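You operate a simulated robot arm through the tools that you are given. There is no shell and no other tool.

Carry out the task below with a simulated two-armed robot. There is one attempt and no reset: what you move stays moved.

TASK
Get the press ready: power on, emergency stop out, valve shut, rate 9, screen zeroed.
Fine: don't start the ram.

The check looks at the end state, three seconds after you hand in, the way a careful person would. Anything else that was tipped, shoved, dropped, spilled or broken makes it a failure.

THE ROBOT
Two 7-joint arms with fingered hands on one trunk that stands fixed in place. Base frame: the origin is at the foot of the trunk, x ahead of it, y to its left, z up. Units: m, degrees, N and s.
The left shoulder is at [0.02, 0.269, 1.232], the right one opposite. With the tool pointing down near the work surface each hand reaches from about 0.1 to 0.78 m from the base axis, measured 20 degrees to its own side. Payload 5 kg a hand.
Tool frame (each hand has its own): the origin (TCP) lies between the finger pads and is the grasp point; the fingertips stand 0.042 m ahead of it; z points along the fingers, y is the line along which they close. The gripper opens to 0.208 m. The gripper's body begins 0.119 m behind the TCP. The gripper is a hand of 4 fingers: y runs from the thumb to the fingers, the wrist lies at [0, 0, -0.317] in the tool frame, and closing takes about 1.5 s.
Orientation is that of the tool frame in the base frame, as a unit quaternion [w, x, y, z]. With the fingers straight down and closing along the base's y, the tool's x points along the base's -x, its y along +y and its z along -z.

THE INTERFACE
- The arms move only by the tool jog_arm. It takes "left_motion", "right_motion" or both (then of equal length, played together; a hand with none holds still); each is a list of rows, each a list of 6 numbers: the turn, a rotation vector about the base's x, y, z in units of 4 degrees (1.0 is 4 degrees), then the shift along the base's x, y, z in units of 20 mm (1.0 is 20 mm). In form: [[rx, ry, rz, x, y, z], ...]. A call has 1 to 20 rows; each row shifts and turns the commanded pose from where the row before left it. "left_grip" and "right_grip" are, for a hand that has rows, the closure in counts, from 0 (fully open) to 255 (shut), set as the call begins (left out, the last holds). A call with a number of a shift or a turn outside -1 to 1 is refused whole. Each row takes 0.2 s and may step no farther than 0.05 m and 8.6 degrees from the row before; otherwise, or with a gripper value out of range, the whole call is refused. Where a pose cannot be reached the arm comes as near as it can. A force on the tool above 50 N (or 10 N above the force at the start of the call, whichever is more), or a blocked arm, ends the call early, and 0.2 s more pass. Each finger travels about 0.153 m/s and halts on what it meets, pressing with about 31 N; the grip force reading is that of the motor and also rises with nothing between the fingers. The clock runs only during rows and for 0.2 s after the last one: add rows that do not move to give the fingers time. It gives the time, the measured TCP pose, the force on the tool (base axes), the opening and the grip force at its end, in the units of the frame above (readings bear some noise), with the torque about the TCP (base axes, N m) and any sound that the robot's microphone picked up.
- Cameras (640 x 400 px; columns grow to the right, rows downward): "scene" is now at [0.1462, 0.0017, 1.5344]; the picture's right is [0.03, -1.00, 0.00], its down [-0.29, -0.01, -0.96] and it looks along [0.96, 0.03, -0.29] (base axes); focal length 214 px, centre (320, 200). "left" rides on the left gripper at [-0.093, 0.001, -0.146] in its tool frame; the picture's right is [-0.01, -1.00, 0.00], its down [0.84, -0.01, -0.54] and it looks along [0.54, -0.01, 0.84] (tool axes); focal length 280 px, centre (320, 200). "right" rides on the right gripper at [0.094, 0.001, -0.146] in its tool frame; the picture's right is [-0.01, 1.00, 0.00], its down [-0.84, -0.01, -0.54] and it looks along [-0.54, -0.01, 0.84] (tool axes); focal length 280 px, centre (320, 200).
- capture(camera): a new picture of that camera. No time passes.
- slide_trunk(by): slides the trunk up (or, below 0, down) by that many m; the arms and the scene camera ride with it, the base frame stays. It gives what a move gives, with no picture.
- curl_fingers(finger1, finger2, finger3, thumb_bend, hand): sets how far each is bent, from 0 (flat) to 100 (curled in); at 30 the hand is open as for a grip, at 70 the pads meet at the TCP. One left out holds its place. A second passes; each finger stops where it meets its share of the squeeze, and holds until it gets a number again. A gripper value or a shape takes the hand back. It gives what a move gives, with no picture; readings hold the bend of each and the force on the fingers (four entries, about 0 where the hand has none), thumb and palm.
- hand_shape(shape, hand): the hand has 4 fingers and takes this shape, open, in about a second: jaw (thumb against the fingers, like two jaws); tri (thumb and two fingers); tip (a fingertip pinch); poke (one finger out to press); point (the index stretched); flat (the hand flat); cup (the hand cupped); fist (a fist). The gripper value then closes the fingers along that shape, each until it touches; the sizes above hold for jaw. It gives what a move gives, with no picture.
- head_to(pan, tilt): turns the head with the scene camera to pan (to the left, within 80 degrees either way) and tilt (down, from -29 to 69), counted from straight ahead of the robot. It gives what a move gives.
- probe_pixels(camera, pixels): there is no depth. For up to 12 entries [column, row, z] of the newest picture of that camera ("zoom" is the newest enlarged one), the place [x, y] in the base frame at which the ray of that pixel passes the height z, good to about 0.003 m, but the place of the scene camera against the robot may be out by one fixed shift of up to 0.025 m in any direction. No time passes.
- zoom(camera, box): a new picture of the part [left, top, right, bottom] of that camera's present view, enlarged. No time passes.
- close_job(): hands the job in; it is judged then, once.

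Unless the task says otherwise, let go and move clear before handing in.

The tools are called as name(argument=value, ...) on one line, values as JSON. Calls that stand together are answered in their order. jog_arm: Moves the arms, as the interface text tells. Its arguments: {"type":"object","properties":{"left_motion":{"type":"array","items":{"type":"array","items":{"type":"number"}}},"left_grip":{"type":"number"},"right_motion":{"type":"array","items":{"type":"array","items":{"type":"number"}}},"right_grip":{"type":"number"}},"required":[]} The other tools are called the same way: slide_trunk (by) slides the trunk up or down; hand_shape (shape, hand) gives the hand a shape; curl_fingers (finger1, finger2, finger3, thumb_bend, hand) moves the fingers one by one; head_to (pan, tilt) turns the head that bears the scene camera; capture (camera) takes a picture; probe_pixels (camera, pixels) gives the place at which the rays of pixels pass given heights; zoom (camera, box) takes an enlarged picture of a part of a camera's view; close_job () hands the job in.

At the start:

```text
t: 0.0
left_tcp_pos: [0.4253, 0.3806, 1.582]
left_tool_rot: [-0.001, -0.16, 0.987, 0.001]
left_contact_force: [0.1, 0.5, -0.2]
left_ft_torque: [-0.01, 0.03, 0.05]
left_grip_width: 0.2077
left_gripper_force: 0.0
left_shape: jaw
left_bend: [30.0, 30.0, 30.0, 30.0]
left_finger forces: [0.0, 0.0, 0.1, 0.0, 0.0, 0.0]
right_tcp_pos: [0.4675, 0.0007, 1.4858]
right_tool_rot: [-0.001, -0.159, 0.987, -0.001]
right_contact_force: [0.5, -0.7, -0.2]
right_ft_torque: [0.03, -0.02, 0.03]
right_grip_width: 0.2081
right_gripper_force: 0.2
right_shape: jaw
right_bend: [30.0, 30.0, 30.0, 30.0]
right_finger forces: [0.0, 0.1, 0.1, 0.1, 0.0, 0.0]
trunk travel left (down, up): [-0.61, 0.011]
head pan, tilt: [1.9, 16.9]
```

scene: 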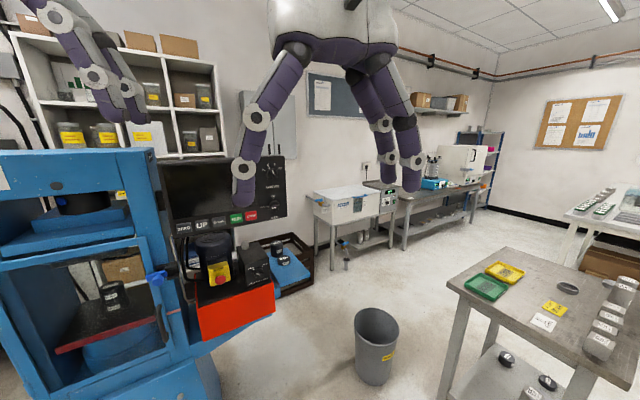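
right: 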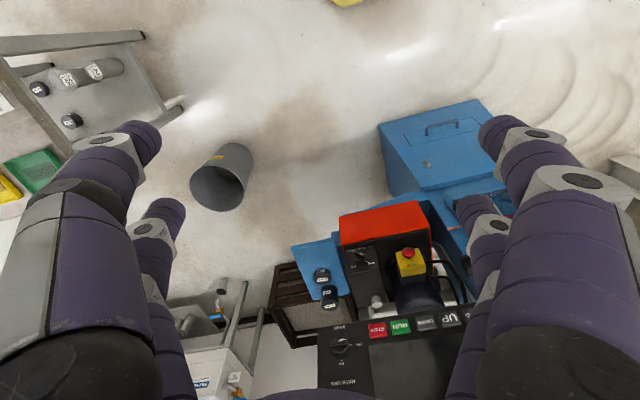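
left: 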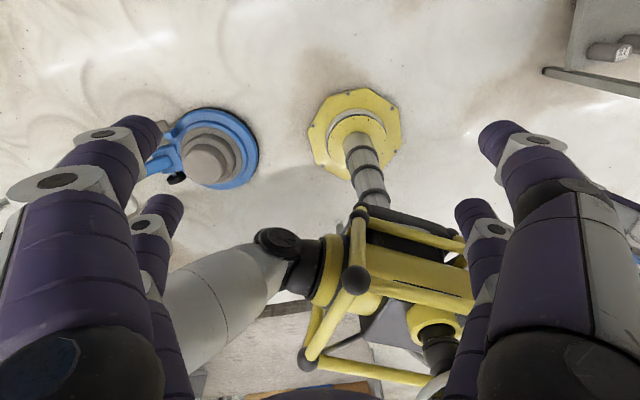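

The scene picture shows the press on the left, with its console around pixels (160-290, 150-340). I'll turn the head toward it and zoom in to read the controls.

head_to(pan=25, tilt=35)

capture(camera="scene")

zoom(camera="right", box=[300, 190, 500, 400])

```text
t: 0.9
left_tcp_pos: [0.4257, 0.3811, 1.582]
left_tool_rot: [0.001, -0.16, 0.987, 0.001]
left_contact_force: [0.2, -0.1, -0.4]
left_ft_torque: [0.0, 0.01, -0.04]
left_grip_width: 0.208
left_gripper_force: 0.1
left_shape: jaw
left_bend: [30.0, 30.0, 30.0, 30.0]
left_finger forces: [0.0, 0.0, 0.0, 0.0, 0.1, 0.0]
right_tcp_pos: [0.467, -0.0004, 1.4859]
right_tool_rot: [0.0, -0.159, 0.987, 0.0]
right_contact_force: [-0.6, 0.0, -0.1]
right_ft_torque: [0.0, -0.01, -0.04]
right_grip_width: 0.2078
right_gripper_force: 0.2
right_shape: jaw
right_bend: [30.0, 30.0, 30.0, 30.0]
right_finger forces: [0.1, 0.0, 0.1, 0.1, 0.0, 0.1]
trunk travel left (down, up): [-0.61, 0.011]
head pan, tilt: [25.0, 35.0]
```

```text
taken
```

scene: 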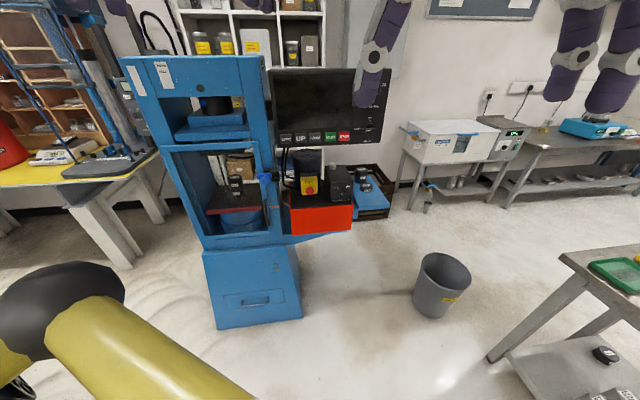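

```text
1.90 times, centred on (400, 295) of right
```

zoom: 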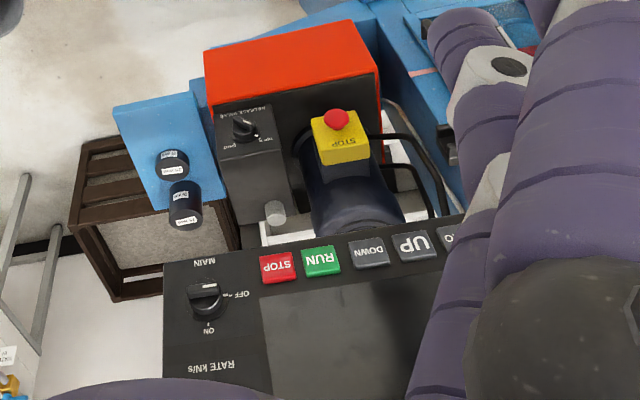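

The press console is now at about (265-390, 65-235) of the scene view. I'll zoom in on it in parts.

zoom(camera="scene", box=[260, 60, 400, 150])

zoom(camera="scene", box=[260, 140, 390, 240])

zoom(camera="scene", box=[110, 40, 310, 340])

```text
4.44 times, centred on (330, 105) of scene
```

zoom: 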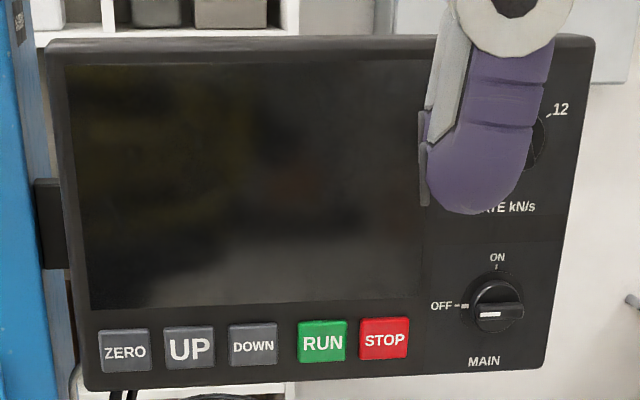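

```text
4.00 times, centred on (325, 190) of scene
```

zoom: 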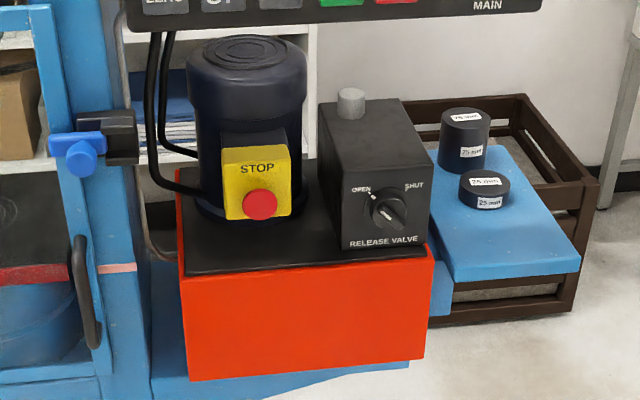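

```text
1.33 times, centred on (210, 190) of scene
```

zoom: 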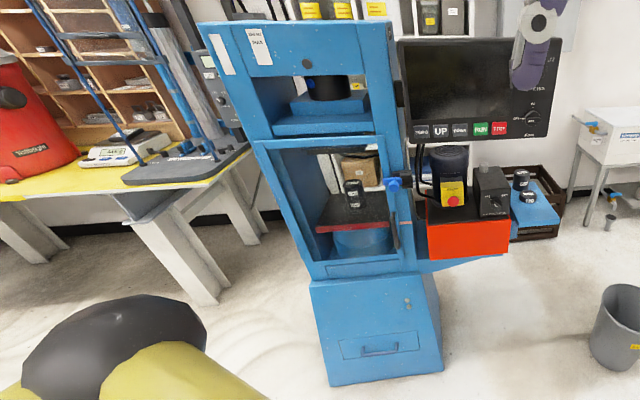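

The MAIN switch is at OFF, the release valve at OPEN, and the E-stop is at scene (309,191). The arm hides the rate dial. I'll probe rays from both cameras to triangulate positions.

capture(camera="scene")

probe_pixels(camera="scene", pixels=[[309.5, 191, 1.2], [309.5, 191, 0.8], [369, 128.5, 1.4], [369, 128.5, 1.0], [342, 192, 1.2], [342, 192, 0.8], [338.8, 134.5, 1.2], [338.8, 134.5, 1.0]])

capture(camera="right")

probe_pixels(camera="right", pixels=[[409, 252, 1.2], [409, 252, 0.8], [340, 348, 1.4], [340, 348, 1.0], [360, 257, 1.2], [360, 257, 0.8], [378, 330.5, 1.2], [378, 330.5, 1.0]])

```text
taken
```

scene: 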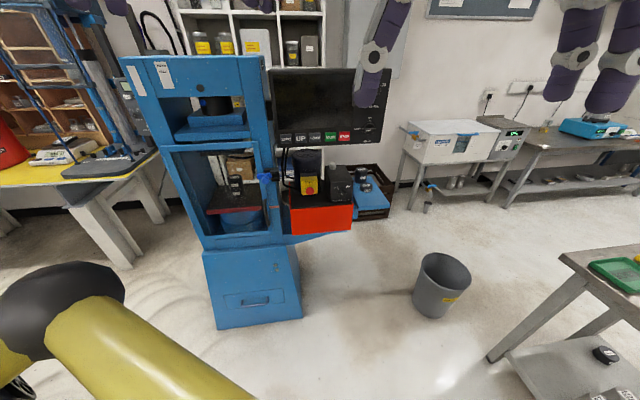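

```text
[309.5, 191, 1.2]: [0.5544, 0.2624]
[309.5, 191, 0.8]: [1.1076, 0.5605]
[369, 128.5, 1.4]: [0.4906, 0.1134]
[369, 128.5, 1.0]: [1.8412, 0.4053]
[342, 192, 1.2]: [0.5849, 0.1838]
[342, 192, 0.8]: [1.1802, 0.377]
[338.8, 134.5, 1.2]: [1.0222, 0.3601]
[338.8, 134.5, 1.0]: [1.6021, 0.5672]
```

```text
taken
```

right: 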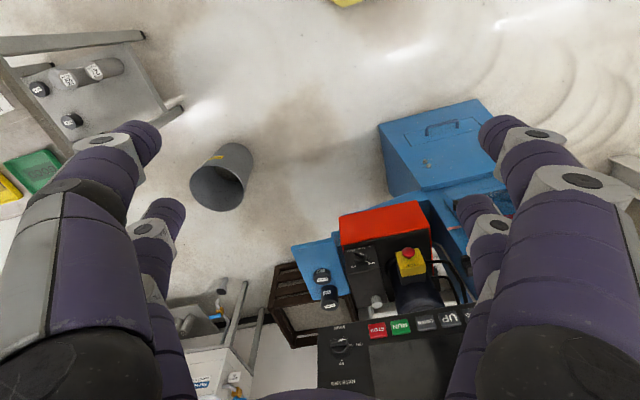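

```text
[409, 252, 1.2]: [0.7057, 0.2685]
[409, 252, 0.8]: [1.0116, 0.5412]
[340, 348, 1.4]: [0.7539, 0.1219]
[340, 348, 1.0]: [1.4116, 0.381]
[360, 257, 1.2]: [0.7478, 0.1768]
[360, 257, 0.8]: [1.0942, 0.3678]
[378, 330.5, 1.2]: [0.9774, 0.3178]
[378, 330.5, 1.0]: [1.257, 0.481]
```

Triangulation puts the E-stop near (0.89, 0.44, 0.955), MAIN near (1.00, 0.22, 1.25) and the valve near (0.975, 0.306, 0.94). There's a yellow body at the lower left of the scene view, so I'll look around before moving.

head_to(pan=60, tilt=55)

capture(camera="scene")

head_to(pan=70, tilt=15)

capture(camera="scene")

head_to(pan=0, tilt=60)

capture(camera="scene")

```text
t: 1.9
left_tcp_pos: [0.4256, 0.3814, 1.5816]
left_tool_rot: [0.0, -0.158, 0.987, 0.0]
left_contact_force: [-0.8, 0.3, -0.2]
left_ft_torque: [-0.04, -0.01, -0.02]
left_grip_width: 0.2078
left_gripper_force: 0.1
left_shape: jaw
left_bend: [30.0, 30.0, 30.0, 30.0]
left_finger forces: [0.1, 0.1, 0.1, 0.0, 0.0, 0.0]
right_tcp_pos: [0.4677, -0.0009, 1.4856]
right_tool_rot: [-0.001, -0.159, 0.987, -0.001]
right_contact_force: [0.1, 0.1, -1.0]
right_ft_torque: [0.04, -0.01, 0.0]
right_grip_width: 0.208
right_gripper_force: 0.1
right_shape: jaw
right_bend: [30.0, 30.0, 30.0, 30.0]
right_finger forces: [0.0, 0.1, 0.0, 0.0, 0.0, 0.1]
trunk travel left (down, up): [-0.61, 0.011]
head pan, tilt: [60.0, 55.0]
```

```text
taken
```

scene: 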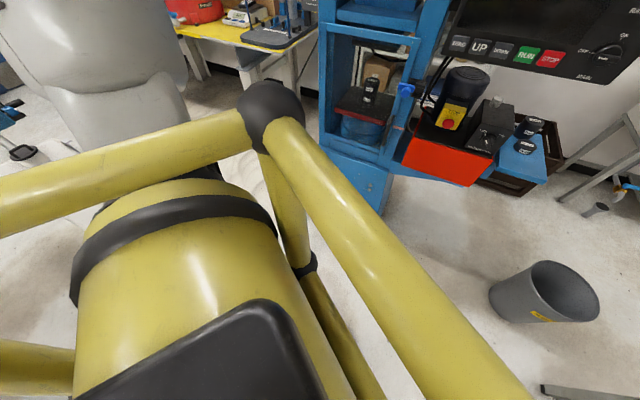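

```text
t: 3.0
left_tcp_pos: [0.4247, 0.3821, 1.5815]
left_tool_rot: [0.0, -0.16, 0.987, 0.0]
left_contact_force: [-0.1, -0.1, 0.5]
left_ft_torque: [-0.01, 0.01, -0.01]
left_grip_width: 0.2077
left_gripper_force: 0.0
left_shape: jaw
left_bend: [30.0, 30.0, 30.0, 30.0]
left_finger forces: [0.0, 0.0, 0.0, 0.0, 0.0, 0.1]
right_tcp_pos: [0.4677, 0.0008, 1.4853]
right_tool_rot: [0.0, -0.16, 0.987, -0.001]
right_contact_force: [-0.2, -0.9, 0.1]
right_ft_torque: [-0.02, 0.01, -0.03]
right_grip_width: 0.2076
right_gripper_force: 0.0
right_shape: jaw
right_bend: [30.0, 30.0, 30.0, 30.0]
right_finger forces: [0.0, 0.1, 0.0, 0.1, 0.0, 0.0]
trunk travel left (down, up): [-0.61, 0.011]
head pan, tilt: [70.0, 15.0]
```

```text
taken
```

scene: 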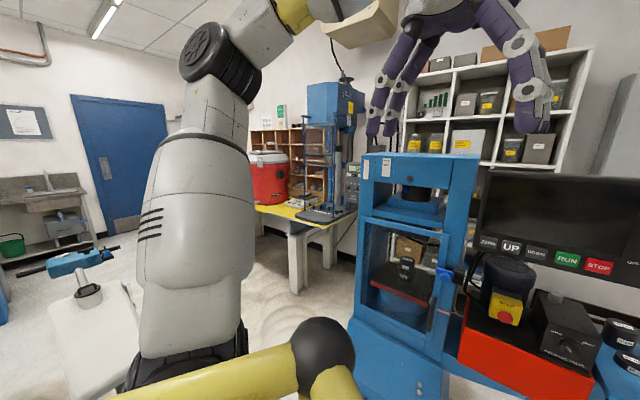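

```text
t: 4.4
left_tcp_pos: [0.4254, 0.3801, 1.5822]
left_tool_rot: [0.0, -0.16, 0.987, 0.001]
left_contact_force: [0.5, 1.4, 0.1]
left_ft_torque: [0.01, -0.02, 0.03]
left_grip_width: 0.208
left_gripper_force: 0.2
left_shape: jaw
left_bend: [30.0, 30.0, 30.0, 30.0]
left_finger forces: [0.0, 0.0, 0.1, 0.0, 0.0, 0.1]
right_tcp_pos: [0.4676, -0.0, 1.4847]
right_tool_rot: [0.0, -0.159, 0.987, 0.0]
right_contact_force: [-0.3, 0.3, 0.6]
right_ft_torque: [-0.01, -0.01, 0.01]
right_grip_width: 0.2081
right_gripper_force: 0.0
right_shape: jaw
right_bend: [30.0, 30.0, 30.0, 30.0]
right_finger forces: [0.0, 0.1, 0.0, 0.0, 0.0, 0.0]
trunk travel left (down, up): [-0.61, 0.011]
head pan, tilt: [0.0, 60.0]
```

```text
taken
```

scene: 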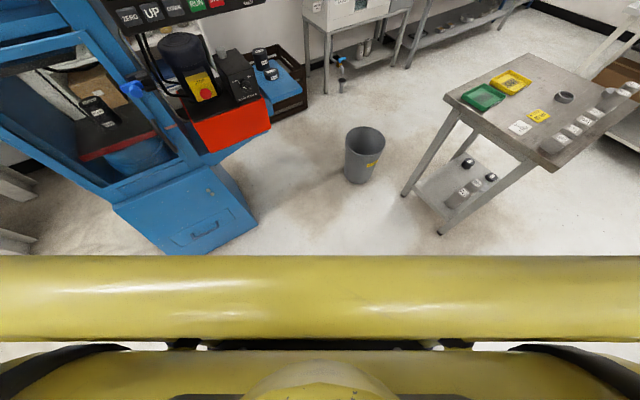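

The yellow structure is the robot's own torso, so it isn't an obstacle. I'll move the right hand to the right and back so the console's rate dial comes into view.

jog_arm(right_motion=[[0, 0, 0, -0.3, -1, 0], [0, 0, 0, -0.3, -1, 0], [0, 0, 0, -0.3, -1, 0], [0, 0, 0, -0.3, -1, 0], [0, 0, 0, -0.3, -1, 0], [0, 0, 0, -0.3, -1, 0], [0, 0, 0, -0.3, -1, 0], [0, 0, 0, -0.3, -1, 0], [0, 0, 0, -0.3, -1, 0], [0, 0, 0, -0.3, -1, 0], [0, 0, 0, -0.3, -1, 0], [0, 0, 0, -0.3, -1, 0], [0, 0, 0, -0.3, -1, 0], [0, 0, 0, -0.3, -1, 0]])

head_to(pan=18, tilt=22)

capture(camera="scene")

```text
t: 7.4
left_tcp_pos: [0.4251, 0.3799, 1.5816]
left_tool_rot: [0.001, -0.159, 0.987, 0.0]
left_contact_force: [0.2, -1.1, 0.2]
left_ft_torque: [0.14, -0.08, 0.0]
left_grip_width: 0.208
left_gripper_force: 0.0
left_shape: jaw
left_bend: [30.0, 30.0, 30.0, 30.0]
left_finger forces: [0.0, 0.0, 0.0, 0.0, 0.0, 0.0]
right_tcp_pos: [0.3812, -0.2817, 1.4854]
right_tool_rot: [0.001, -0.16, 0.987, 0.0]
right_contact_force: [0.3, -0.2, 0.1]
right_ft_torque: [0.08, -0.02, -0.01]
right_grip_width: 0.208
right_gripper_force: 0.1
right_shape: jaw
right_bend: [30.0, 30.0, 30.0, 30.0]
right_finger forces: [0.0, 0.0, 0.0, 0.0, 0.0, 0.0]
trunk travel left (down, up): [-0.61, 0.011]
head pan, tilt: [0.0, 60.0]
```

```text
t: 8.4
left_tcp_pos: [0.4258, 0.3815, 1.5798]
left_tool_rot: [0.0, -0.159, 0.987, 0.0]
left_contact_force: [0.8, -0.2, 0.3]
left_ft_torque: [-0.01, 0.05, 0.01]
left_grip_width: 0.2079
left_gripper_force: 0.0
left_shape: jaw
left_bend: [30.0, 30.0, 30.0, 30.0]
left_finger forces: [0.0, 0.0, 0.0, 0.0, 0.0, 0.0]
right_tcp_pos: [0.383, -0.279, 1.4854]
right_tool_rot: [0.0, -0.159, 0.987, -0.001]
right_contact_force: [0.0, 0.6, 0.4]
right_ft_torque: [-0.03, 0.02, 0.0]
right_grip_width: 0.2078
right_gripper_force: 0.2
right_shape: jaw
right_bend: [30.0, 30.0, 30.0, 30.0]
right_finger forces: [0.1, 0.1, 0.1, 0.0, 0.0, 0.0]
trunk travel left (down, up): [-0.61, 0.011]
head pan, tilt: [18.0, 22.0]
```

```text
taken
```

scene: 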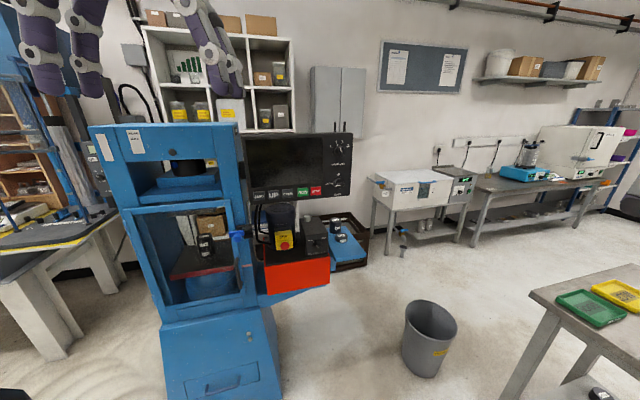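

The rate dial is now uncovered near (340,147) of the scene view. I'll zoom in to read it.

zoom(camera="scene", box=[300, 125, 360, 205])

zoom(camera="scene", box=[235, 125, 360, 205])

zoom(camera="scene", box=[225, 195, 345, 275])

```text
5.00 times, centred on (330, 165) of scene
```

zoom: 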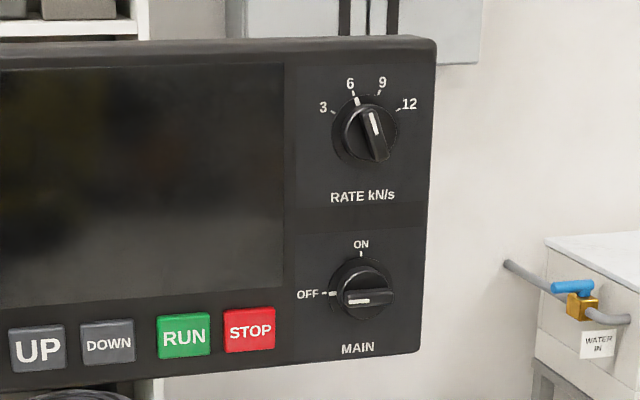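

```text
5.00 times, centred on (298, 165) of scene
```

zoom: 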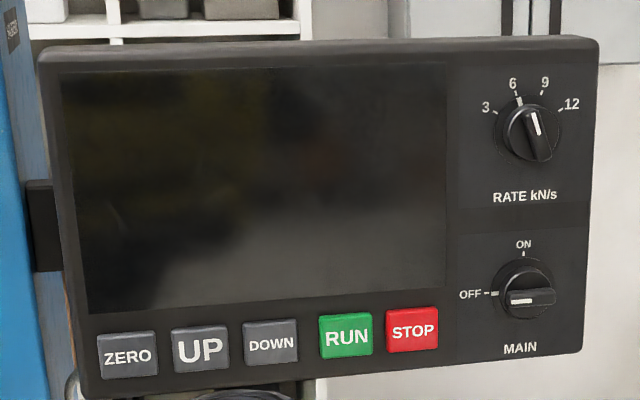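

```text
5.00 times, centred on (285, 235) of scene
```

zoom: 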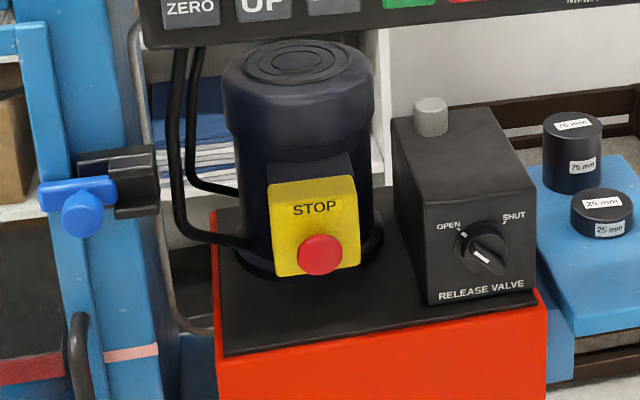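

The dial reads 6 and needs to go one step clockwise to 9; MAIN goes 90° clockwise, the valve about 90° clockwise, and the press's facing direction is about 33° left of x. I'll swing the left hand so it points forward, well ahead of the console, starting with half the turn.

jog_arm(left_motion=[[0.3075, -0.927, 0, 0.6, -0.4, -0.6], [0.3075, -0.927, 0, 0.6, -0.4, -0.6], [0.3075, -0.927, 0, 0.6, -0.4, -0.6], [0.3075, -0.927, 0, 0.6, -0.4, -0.6], [0.3075, -0.927, 0, 0.6, -0.4, -0.6], [0.3075, -0.927, 0, 0.6, -0.4, -0.6], [0.3075, -0.927, 0, 0.6, -0.4, -0.6], [0.3075, -0.927, 0, 0.6, -0.4, -0.6], [0.3075, -0.927, 0, 0.6, -0.4, -0.6], [0.3075, -0.927, 0, 0.6, -0.4, -0.6], [0.3075, -0.927, 0, 0.6, -0.4, -0.6], [0.3075, -0.927, 0, 0.6, -0.4, -0.6]])

capture(camera="scene")

```text
t: 11.0
left_tcp_pos: [0.5683, 0.2852, 1.4378]
left_tool_rot: [0.394, -0.146, 0.905, 0.064]
left_contact_force: [0.0, -0.2, 0.5]
left_ft_torque: [-0.03, 0.02, 0.04]
left_grip_width: 0.2078
left_gripper_force: 0.1
left_shape: jaw
left_bend: [30.0, 30.0, 30.0, 30.0]
left_finger forces: [0.0, 0.0, 0.0, 0.0, 0.0, 0.0]
right_tcp_pos: [0.3826, -0.2811, 1.4848]
right_tool_rot: [0.0, -0.159, 0.987, 0.0]
right_contact_force: [-0.3, 0.3, -0.6]
right_ft_torque: [0.02, 0.05, -0.02]
right_grip_width: 0.2079
right_gripper_force: 0.1
right_shape: jaw
right_bend: [30.0, 30.0, 30.0, 30.0]
right_finger forces: [0.0, 0.0, 0.0, 0.0, 0.1, 0.0]
trunk travel left (down, up): [-0.61, 0.011]
head pan, tilt: [18.0, 22.0]
```

```text
taken
```

scene: 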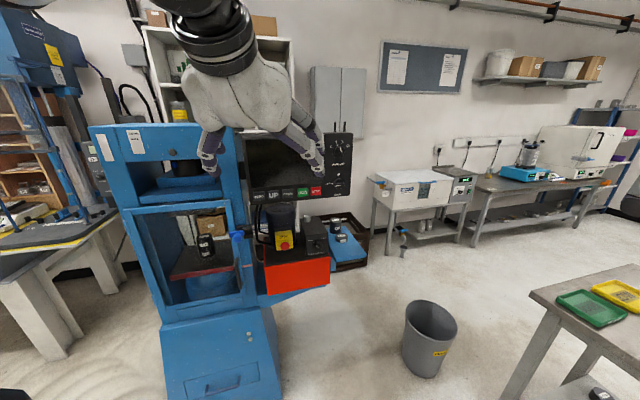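

The left hand is tipped halfway and clear of the press. I'll finish the turn and add the yaw to face the panel.

jog_arm(left_motion=[[0.3075, -0.927, 0, 0.75, -0.5, -0.6], [0.3075, -0.927, 0, 0.75, -0.5, -0.6], [0.3075, -0.927, 0, 0.75, -0.5, -0.6], [0.3075, -0.927, 0, 0.75, -0.5, -0.6], [0.3075, -0.927, 0, 0.75, -0.5, -0.6], [0.3075, -0.927, 0, 0.75, -0.5, -0.6], [0.3075, -0.927, 0, 0.75, -0.5, -0.6], [0.3075, -0.927, 0, 0.75, -0.5, -0.6], [0.3075, -0.927, 0, 0.75, -0.5, -0.6], [0.3075, -0.927, 0, 0.75, -0.5, -0.6], [0.3075, -0.927, 0, 0.75, -0.5, -0.6], [0, 0, 0.9, 0, -0.6, 0], [0, 0, 0.9, 0, -0.6, 0], [0, 0, 0.9, 0, -0.6, 0], [0, 0, 0.9, 0, -0.6, 0]])

capture(camera="scene")

capture(camera="left")

```text
t: 14.2
left_tcp_pos: [0.7861, 0.3126, 1.3272]
left_tool_rot: [0.678, -0.194, 0.682, 0.193]
left_contact_force: [-0.7, 0.8, -1.0]
left_ft_torque: [-0.02, -0.01, -0.03]
left_grip_width: 0.208
left_gripper_force: 0.1
left_shape: jaw
left_bend: [30.0, 30.0, 30.0, 30.0]
left_finger forces: [0.0, 0.1, 0.0, 0.0, 0.0, 0.0]
left hand out of reach, approached as far as the arm can: row 7, 8, 9, 10, 11, 12, 13, 14, 15
right_tcp_pos: [0.3831, -0.2812, 1.4845]
right_tool_rot: [0.0, -0.16, 0.987, 0.0]
right_contact_force: [-0.2, -0.2, -0.1]
right_ft_torque: [-0.05, -0.04, -0.01]
right_grip_width: 0.208
right_gripper_force: 0.0
right_shape: jaw
right_bend: [30.0, 30.0, 30.0, 30.0]
right_finger forces: [0.0, 0.0, 0.1, 0.0, 0.1, 0.0]
trunk travel left (down, up): [-0.61, 0.011]
head pan, tilt: [18.0, 22.0]
```

```text
taken
```

scene: 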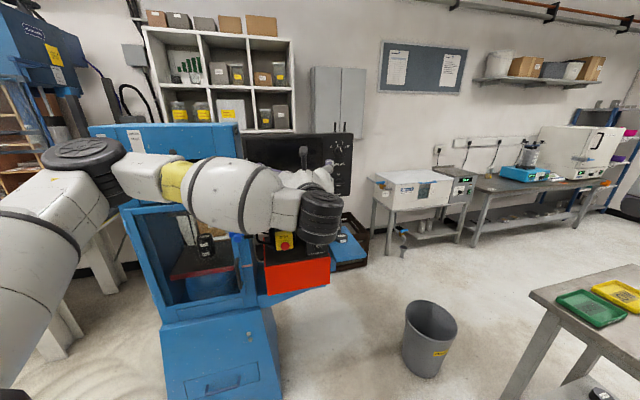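

```text
taken
```

left: 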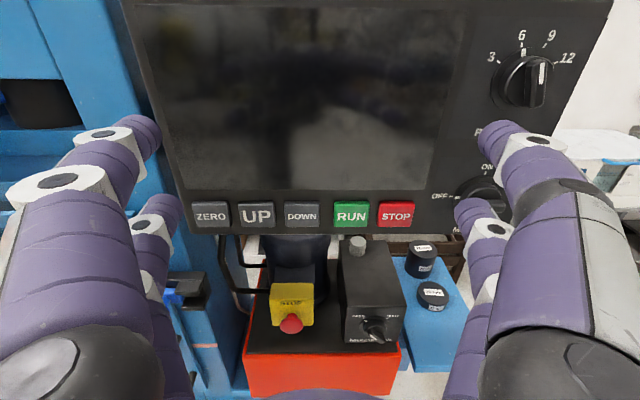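

The hand now faces the panel and the left camera reads the controls clearly, but the arm stopped short at the last rows because the commanded pose was out of reach. I'll shift the commanded pose forward, staying about 12 cm off the panel, and see if the arm follows.

jog_arm(left_motion=[[0, 0, 0, 0.93, 0.17, -0.31], [0, 0, 0, 0.93, 0.17, -0.31], [0, 0, 0, 0.93, 0.17, -0.31], [0, 0, 0, 0.93, 0.17, -0.31], [0, 0, 0, 0.93, 0.17, -0.31]])

capture(camera="left")

```text
t: 15.4
left_tcp_pos: [0.873, 0.3478, 1.3006]
left_tool_rot: [0.678, -0.199, 0.68, 0.198]
left_contact_force: [0.4, 0.6, -0.5]
left_ft_torque: [0.03, -0.02, -0.01]
left_grip_width: 0.2075
left_gripper_force: 0.0
left_shape: jaw
left_bend: [30.0, 30.0, 30.0, 30.0]
left_finger forces: [0.1, 0.1, 0.0, 0.1, 0.0, 0.1]
left hand out of reach, approached as far as the arm can: row 1, 2, 3, 4, 5
right_tcp_pos: [0.3832, -0.2805, 1.4856]
right_tool_rot: [0.0, -0.159, 0.987, 0.0]
right_contact_force: [0.3, 0.8, 0.2]
right_ft_torque: [-0.03, 0.03, 0.0]
right_grip_width: 0.2079
right_gripper_force: 0.1
right_shape: jaw
right_bend: [30.0, 30.0, 30.0, 30.0]
right_finger forces: [0.0, 0.0, 0.1, 0.0, 0.1, 0.1]
trunk travel left (down, up): [-0.61, 0.011]
head pan, tilt: [18.0, 22.0]
```

```text
taken
```

left: 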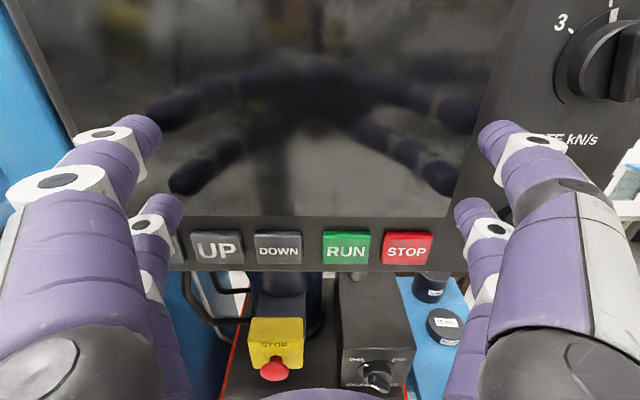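

The left arm keeps stalling at y≈0.35 and its fingertips are near the screen, so MAIN and RATE suit the right arm better. I'll back the left hand off to a park position clear of the press.

jog_arm(left_motion=[[0, 0, 0, -0.95, 0, 0.2], [0, 0, 0, -0.95, 0, 0.2], [0, 0, 0, -0.95, 0.5, 0.2], [0, 0, 0, -0.95, 0.9, 0.2], [0, 0, 0, -0.95, 0.9, 0.2], [0, 0, 0, -0.95, 0.9, 0.2], [0, 0, 0, -0.95, 0.95, 0.2], [0, 0, 0, -0.95, 0.95, 0.4], [0, 0, 0, -0.95, 0.95, 0.4], [0, 0, 0, -0.95, 0.95, 0.4], [0, 0, 0, -0.95, 0.95, 0.4], [0, 0, 0, -0.95, 0.95, 0.4], [0, 0, 0, -0.95, 0.95, 0.4], [0, 0, 0, -0.95, 0.95, 0.4], [0, 0, 0, 0, 0.95, 0.4]])

capture(camera="scene")

capture(camera="left")

```text
t: 18.6
left_tcp_pos: [0.6257, 0.5866, 1.3991]
left_tool_rot: [0.677, -0.2, 0.679, 0.199]
left_contact_force: [-0.2, 0.9, -0.6]
left_ft_torque: [0.03, 0.01, -0.04]
left_grip_width: 0.2078
left_gripper_force: 0.1
left_shape: jaw
left_bend: [30.0, 30.0, 30.0, 30.0]
left_finger forces: [0.0, 0.0, 0.0, 0.0, 0.1, 0.0]
left hand out of reach, approached as far as the arm can: row 13, 14
right_tcp_pos: [0.3828, -0.2798, 1.4856]
right_tool_rot: [0.0, -0.16, 0.987, 0.001]
right_contact_force: [-0.4, 1.3, -0.3]
right_ft_torque: [-0.09, 0.07, 0.0]
right_grip_width: 0.2078
right_gripper_force: 0.0
right_shape: jaw
right_bend: [30.0, 30.0, 30.0, 30.0]
right_finger forces: [0.0, 0.0, 0.0, 0.0, 0.0, 0.0]
trunk travel left (down, up): [-0.61, 0.011]
head pan, tilt: [18.0, 22.0]
```

```text
taken
```

scene: 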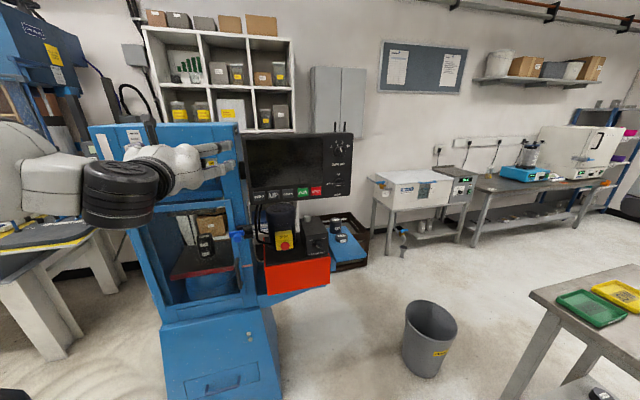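

```text
taken
```

left: 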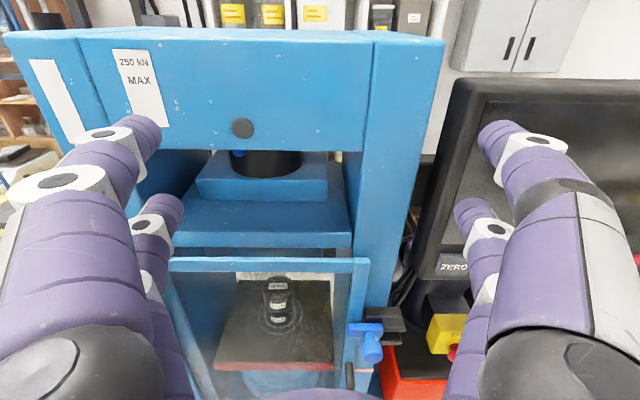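

The left hand is parked clear, and each call evidently starts from the measured pose. Now I'll tip the right hand forward in the same way, in two stages.

jog_arm(right_motion=[[0.3075, -0.927, 0, 0.765, 0.58, -0.34], [0.3075, -0.927, 0, 0.765, 0.58, -0.34], [0.3075, -0.927, 0, 0.765, 0.58, -0.34], [0.3075, -0.927, 0, 0.765, 0.58, -0.34], [0.3075, -0.927, 0, 0.765, 0.58, -0.34], [0.3075, -0.927, 0, 0.765, 0.58, -0.34], [0.3075, -0.927, 0, 0.765, 0.58, -0.34], [0.3075, -0.927, 0, 0.765, 0.58, -0.34], [0.3075, -0.927, 0, 0.765, 0.58, -0.34], [0.3075, -0.927, 0, 0.765, 0.58, -0.34], [0.3075, -0.927, 0, 0.765, 0.58, -0.34], [0.3075, -0.927, 0, 0.765, 0.58, -0.34]])

capture(camera="scene")

```text
t: 21.2
left_tcp_pos: [0.6256, 0.5851, 1.4006]
left_tool_rot: [0.678, -0.199, 0.679, 0.199]
left_contact_force: [0.1, 0.5, 0.2]
left_ft_torque: [-0.04, -0.01, 0.04]
left_grip_width: 0.2079
left_gripper_force: 0.1
left_shape: jaw
left_bend: [30.0, 30.0, 30.0, 30.0]
left_finger forces: [0.1, 0.0, 0.0, 0.0, 0.0, 0.0]
right_tcp_pos: [0.5679, -0.1398, 1.4019]
right_tool_rot: [0.393, -0.146, 0.906, 0.063]
right_contact_force: [0.6, 0.2, -0.1]
right_ft_torque: [-0.02, 0.05, 0.03]
right_grip_width: 0.208
right_gripper_force: 0.1
right_shape: jaw
right_bend: [30.0, 30.0, 30.0, 30.0]
right_finger forces: [0.0, 0.0, 0.1, 0.0, 0.0, 0.0]
trunk travel left (down, up): [-0.61, 0.011]
head pan, tilt: [18.0, 22.0]
```

```text
taken
```

scene: 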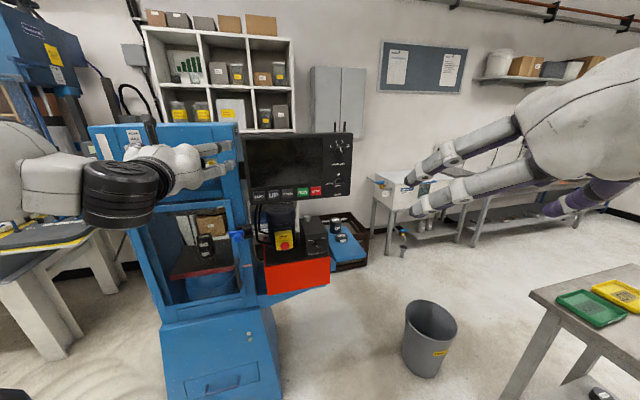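

The right hand follows without trouble, so I'll complete the tilt and the yaw.

jog_arm(right_motion=[[0.3075, -0.927, 0, 0.7, 0.58, -0.34], [0.3075, -0.927, 0, 0.7, 0.58, -0.34], [0.3075, -0.927, 0, 0.7, 0.58, -0.34], [0.3075, -0.927, 0, 0.7, 0.58, -0.34], [0.3075, -0.927, 0, 0.7, 0.58, -0.34], [0.3075, -0.927, 0, 0.7, 0.58, -0.34], [0.3075, -0.927, 0, 0.7, 0.58, -0.34], [0.3075, -0.927, 0, 0.7, 0.58, -0.34], [0.3075, -0.927, 0, 0.7, 0.58, -0.34], [0.3075, -0.927, 0, 0.7, 0.58, -0.34], [0.3075, -0.927, 0, 0.7, 0.58, -0.34], [0, 0, 0.9, 0, 0, 0], [0, 0, 0.9, 0, 0, 0], [0, 0, 0.9, 0, 0, 0], [0, 0, 0.9, 0, 0, 0]])

capture(camera="scene")

capture(camera="right")

```text
t: 24.4
left_tcp_pos: [0.6244, 0.5864, 1.401]
left_tool_rot: [0.678, -0.199, 0.679, 0.199]
left_contact_force: [-1.1, -0.5, -0.3]
left_ft_torque: [0.04, 0.02, -0.02]
left_grip_width: 0.208
left_gripper_force: 0.1
left_shape: jaw
left_bend: [30.0, 30.0, 30.0, 30.0]
left_finger forces: [0.1, 0.0, 0.0, 0.0, 0.0, 0.0]
right_tcp_pos: [0.7126, -0.0222, 1.3468]
right_tool_rot: [0.678, -0.201, 0.679, 0.2]
right_contact_force: [0.3, 0.0, 0.7]
right_ft_torque: [-0.05, 0.06, -0.05]
right_grip_width: 0.2081
right_gripper_force: 0.1
right_shape: jaw
right_bend: [30.0, 30.0, 30.0, 30.0]
right_finger forces: [0.0, 0.0, 0.0, 0.0, 0.1, 0.0]
right hand out of reach, approached as far as the arm can: row 11, 12
trunk travel left (down, up): [-0.61, 0.011]
head pan, tilt: [18.0, 22.0]
```

```text
taken
```

scene: 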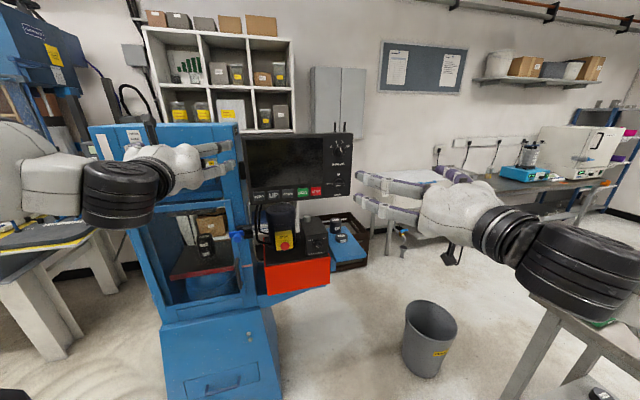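

```text
taken
```

right: 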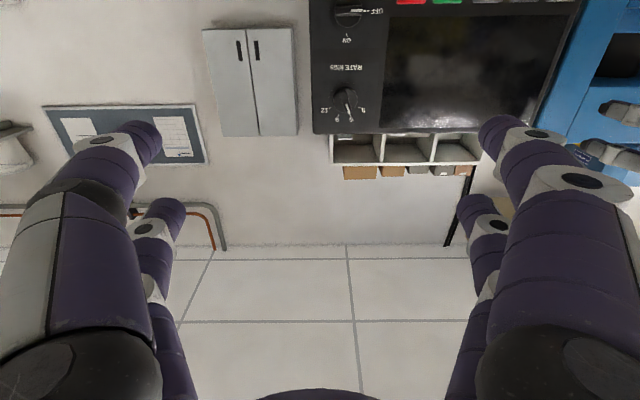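

The right hand faces the panel and its camera (inverted) sees RATE at (345,104) and MAIN at (347,16). I'll try the fingertip-pinch shape here in free space and look at it.

hand_shape(hand="right", shape="tip")

capture(camera="right")

zoom(camera="scene", box=[320, 120, 560, 300])

zoom(camera="right", box=[290, 0, 410, 140])

```text
t: 25.3
left_tcp_pos: [0.6233, 0.585, 1.4007]
left_tool_rot: [0.678, -0.199, 0.679, 0.199]
left_contact_force: [-0.2, 0.8, 0.3]
left_ft_torque: [-0.01, 0.0, -0.01]
left_grip_width: 0.2077
left_gripper_force: 0.0
left_shape: jaw
left_bend: [30.0, 30.0, 30.0, 30.0]
left_finger forces: [0.0, 0.1, 0.0, 0.0, 0.0, 0.1]
right_tcp_pos: [0.7119, -0.0227, 1.3463]
right_tool_rot: [0.678, -0.2, 0.679, 0.199]
right_contact_force: [0.1, 0.4, 0.1]
right_ft_torque: [0.03, 0.01, 0.0]
right_grip_width: 0.208
right_gripper_force: 0.1
right_shape: tip
right_bend: [30.0, 30.0, 30.0, 30.0]
right_finger forces: [0.0, 0.0, 0.2, 0.0, 0.1, 0.0]
trunk travel left (down, up): [-0.61, 0.011]
head pan, tilt: [18.0, 22.0]
```

```text
taken
```

right: 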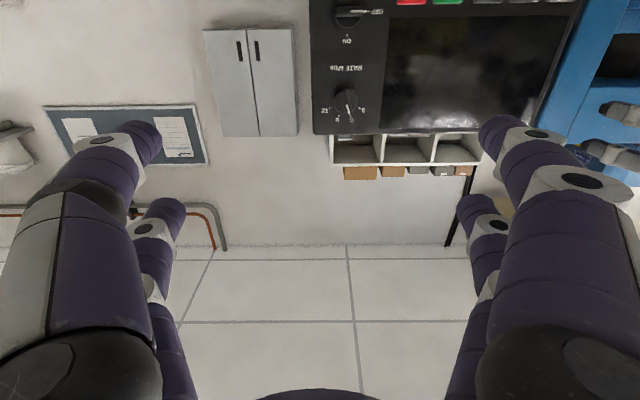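

```text
2.22 times, centred on (440, 210) of scene
```

zoom: 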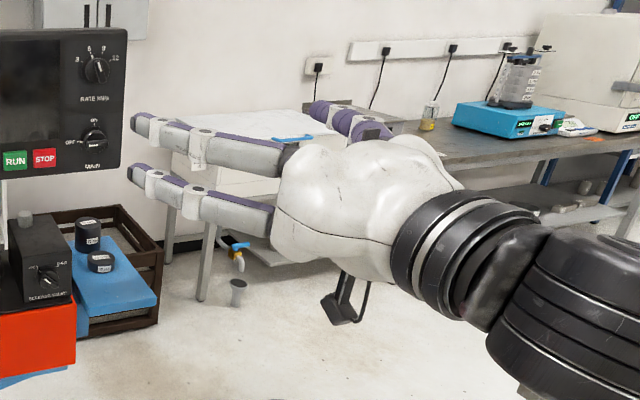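

```text
2.86 times, centred on (350, 70) of right
```

zoom: 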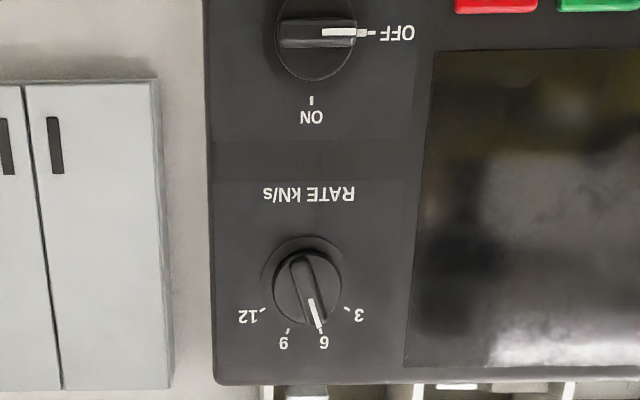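

In the open state the hand looks the same: two fingers on each side. I'll close partway in free air to see how the tip shape closes.

jog_arm(right_motion=[[0, 0, 0, 0, 0, 0], [0, 0, 0, 0, 0, 0], [0, 0, 0, 0, 0, 0], [0, 0, 0, 0, 0, 0], [0, 0, 0, 0, 0, 0], [0, 0, 0, 0, 0, 0], [0, 0, 0, 0, 0, 0], [0, 0, 0, 0, 0, 0]], right_grip=200)

capture(camera="right")

zoom(camera="scene", box=[320, 120, 560, 300])

```text
t: 27.1
left_tcp_pos: [0.6256, 0.5846, 1.4016]
left_tool_rot: [0.678, -0.2, 0.679, 0.199]
left_contact_force: [-0.2, 0.5, 0.2]
left_ft_torque: [0.02, 0.0, -0.01]
left_grip_width: 0.2079
left_gripper_force: 0.1
left_shape: jaw
left_bend: [30.0, 30.0, 30.0, 30.0]
left_finger forces: [0.1, 0.0, 0.0, 0.0, 0.1, 0.0]
right_tcp_pos: [0.7122, -0.0228, 1.3464]
right_tool_rot: [0.678, -0.2, 0.679, 0.2]
right_contact_force: [-0.3, 0.5, 0.6]
right_ft_torque: [0.02, 0.0, 0.01]
right_grip_width: 0.0453
right_gripper_force: 0.2
right_shape: tip
right_bend: [73.0, 73.0, 73.0, 70.0]
right_finger forces: [0.1, 0.1, 0.0, 0.0, 0.0, 0.0]
trunk travel left (down, up): [-0.61, 0.011]
head pan, tilt: [18.0, 22.0]
```

```text
taken
```

right: 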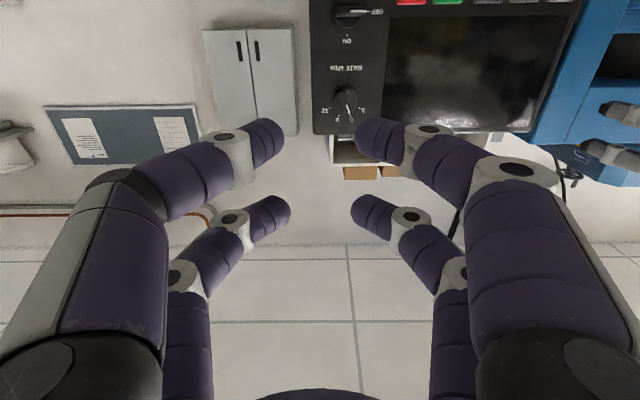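

```text
2.22 times, centred on (440, 210) of scene
```

zoom: 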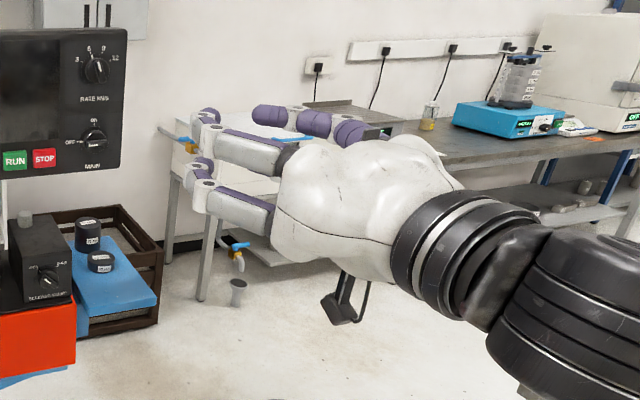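

Both finger pairs close together, offset from each other along tool x. I'll check which finger is which by bending them individually.

curl_fingers(hand="right", finger1=30, finger2=60, finger3=100, thumb_bend=45)

capture(camera="right")

hand_shape(hand="right", shape="poke")

capture(camera="right")

hand_shape(hand="right", shape="tri")

capture(camera="right")

```text
t: 28.1
left_tcp_pos: [0.625, 0.5859, 1.4009]
left_tool_rot: [0.678, -0.2, 0.679, 0.2]
left_contact_force: [-0.2, 0.3, -0.3]
left_ft_torque: [-0.01, 0.0, 0.0]
left_grip_width: 0.2077
left_gripper_force: 0.1
left_shape: jaw
left_bend: [30.0, 30.0, 30.0, 30.0]
left_finger forces: [0.0, 0.1, 0.0, 0.0, 0.1, 0.0]
right_tcp_pos: [0.7129, -0.0217, 1.3461]
right_tool_rot: [0.678, -0.199, 0.679, 0.199]
right_contact_force: [0.1, 0.4, 0.7]
right_ft_torque: [-0.01, 0.01, -0.04]
right_grip_width: 0.1791
right_gripper_force: 0.0
right_shape: fingers
right_bend: [30.0, 60.0, 100.0, 45.0]
right_finger forces: [0.1, 0.1, 0.0, 0.0, 0.0, 0.0]
trunk travel left (down, up): [-0.61, 0.011]
head pan, tilt: [18.0, 22.0]
```

```text
taken
```

right: 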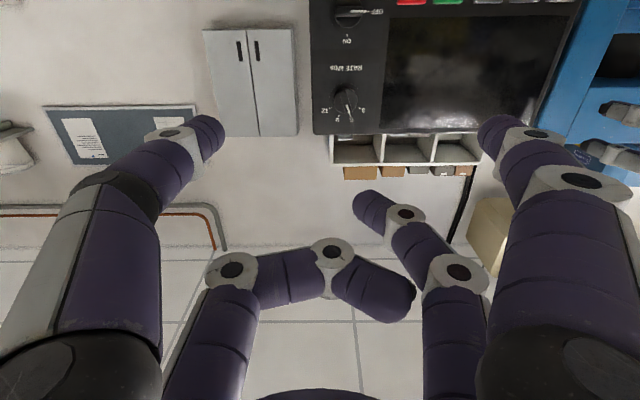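

```text
t: 29.0
left_tcp_pos: [0.6255, 0.5855, 1.4004]
left_tool_rot: [0.679, -0.199, 0.678, 0.199]
left_contact_force: [0.0, 0.0, 0.7]
left_ft_torque: [-0.01, -0.01, 0.01]
left_grip_width: 0.208
left_gripper_force: 0.0
left_shape: jaw
left_bend: [30.0, 30.0, 30.0, 30.0]
left_finger forces: [0.0, 0.1, 0.1, 0.0, 0.0, 0.0]
right_tcp_pos: [0.7127, -0.0227, 1.3464]
right_tool_rot: [0.678, -0.199, 0.679, 0.199]
right_contact_force: [-0.2, -0.7, 0.1]
right_ft_torque: [0.0, -0.02, 0.0]
right_grip_width: 0.0
right_gripper_force: 0.1
right_shape: poke
right_bend: [100.0, 100.0, 100.0, 33.0]
right_finger forces: [0.0, 0.0, 0.0, 0.0, 0.0, 0.0]
trunk travel left (down, up): [-0.61, 0.011]
head pan, tilt: [18.0, 22.0]
```

```text
taken
```

right: 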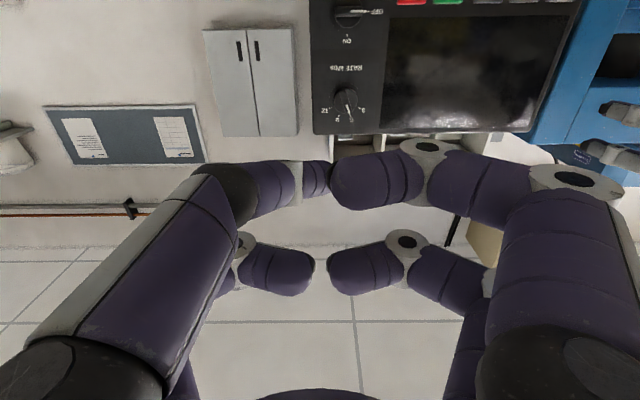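

```text
t: 29.9
left_tcp_pos: [0.6257, 0.585, 1.4017]
left_tool_rot: [0.677, -0.2, 0.679, 0.199]
left_contact_force: [-0.1, -0.5, -0.1]
left_ft_torque: [0.0, 0.01, -0.02]
left_grip_width: 0.208
left_gripper_force: 0.1
left_shape: jaw
left_bend: [30.0, 30.0, 30.0, 30.0]
left_finger forces: [0.0, 0.0, 0.0, 0.0, 0.0, 0.0]
right_tcp_pos: [0.7134, -0.0228, 1.3466]
right_tool_rot: [0.678, -0.199, 0.679, 0.199]
right_contact_force: [-0.6, 0.0, 0.2]
right_ft_torque: [-0.02, 0.03, -0.04]
right_grip_width: 0.2079
right_gripper_force: 0.1
right_shape: tri
right_bend: [30.0, 30.0, 30.0, 30.0]
right_finger forces: [0.0, 0.0, 0.0, 0.0, 0.0, 0.0]
trunk travel left (down, up): [-0.61, 0.011]
head pan, tilt: [18.0, 22.0]
```

```text
taken
```

right: 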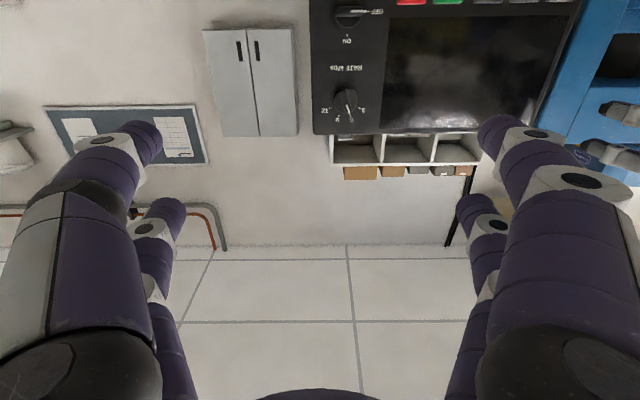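

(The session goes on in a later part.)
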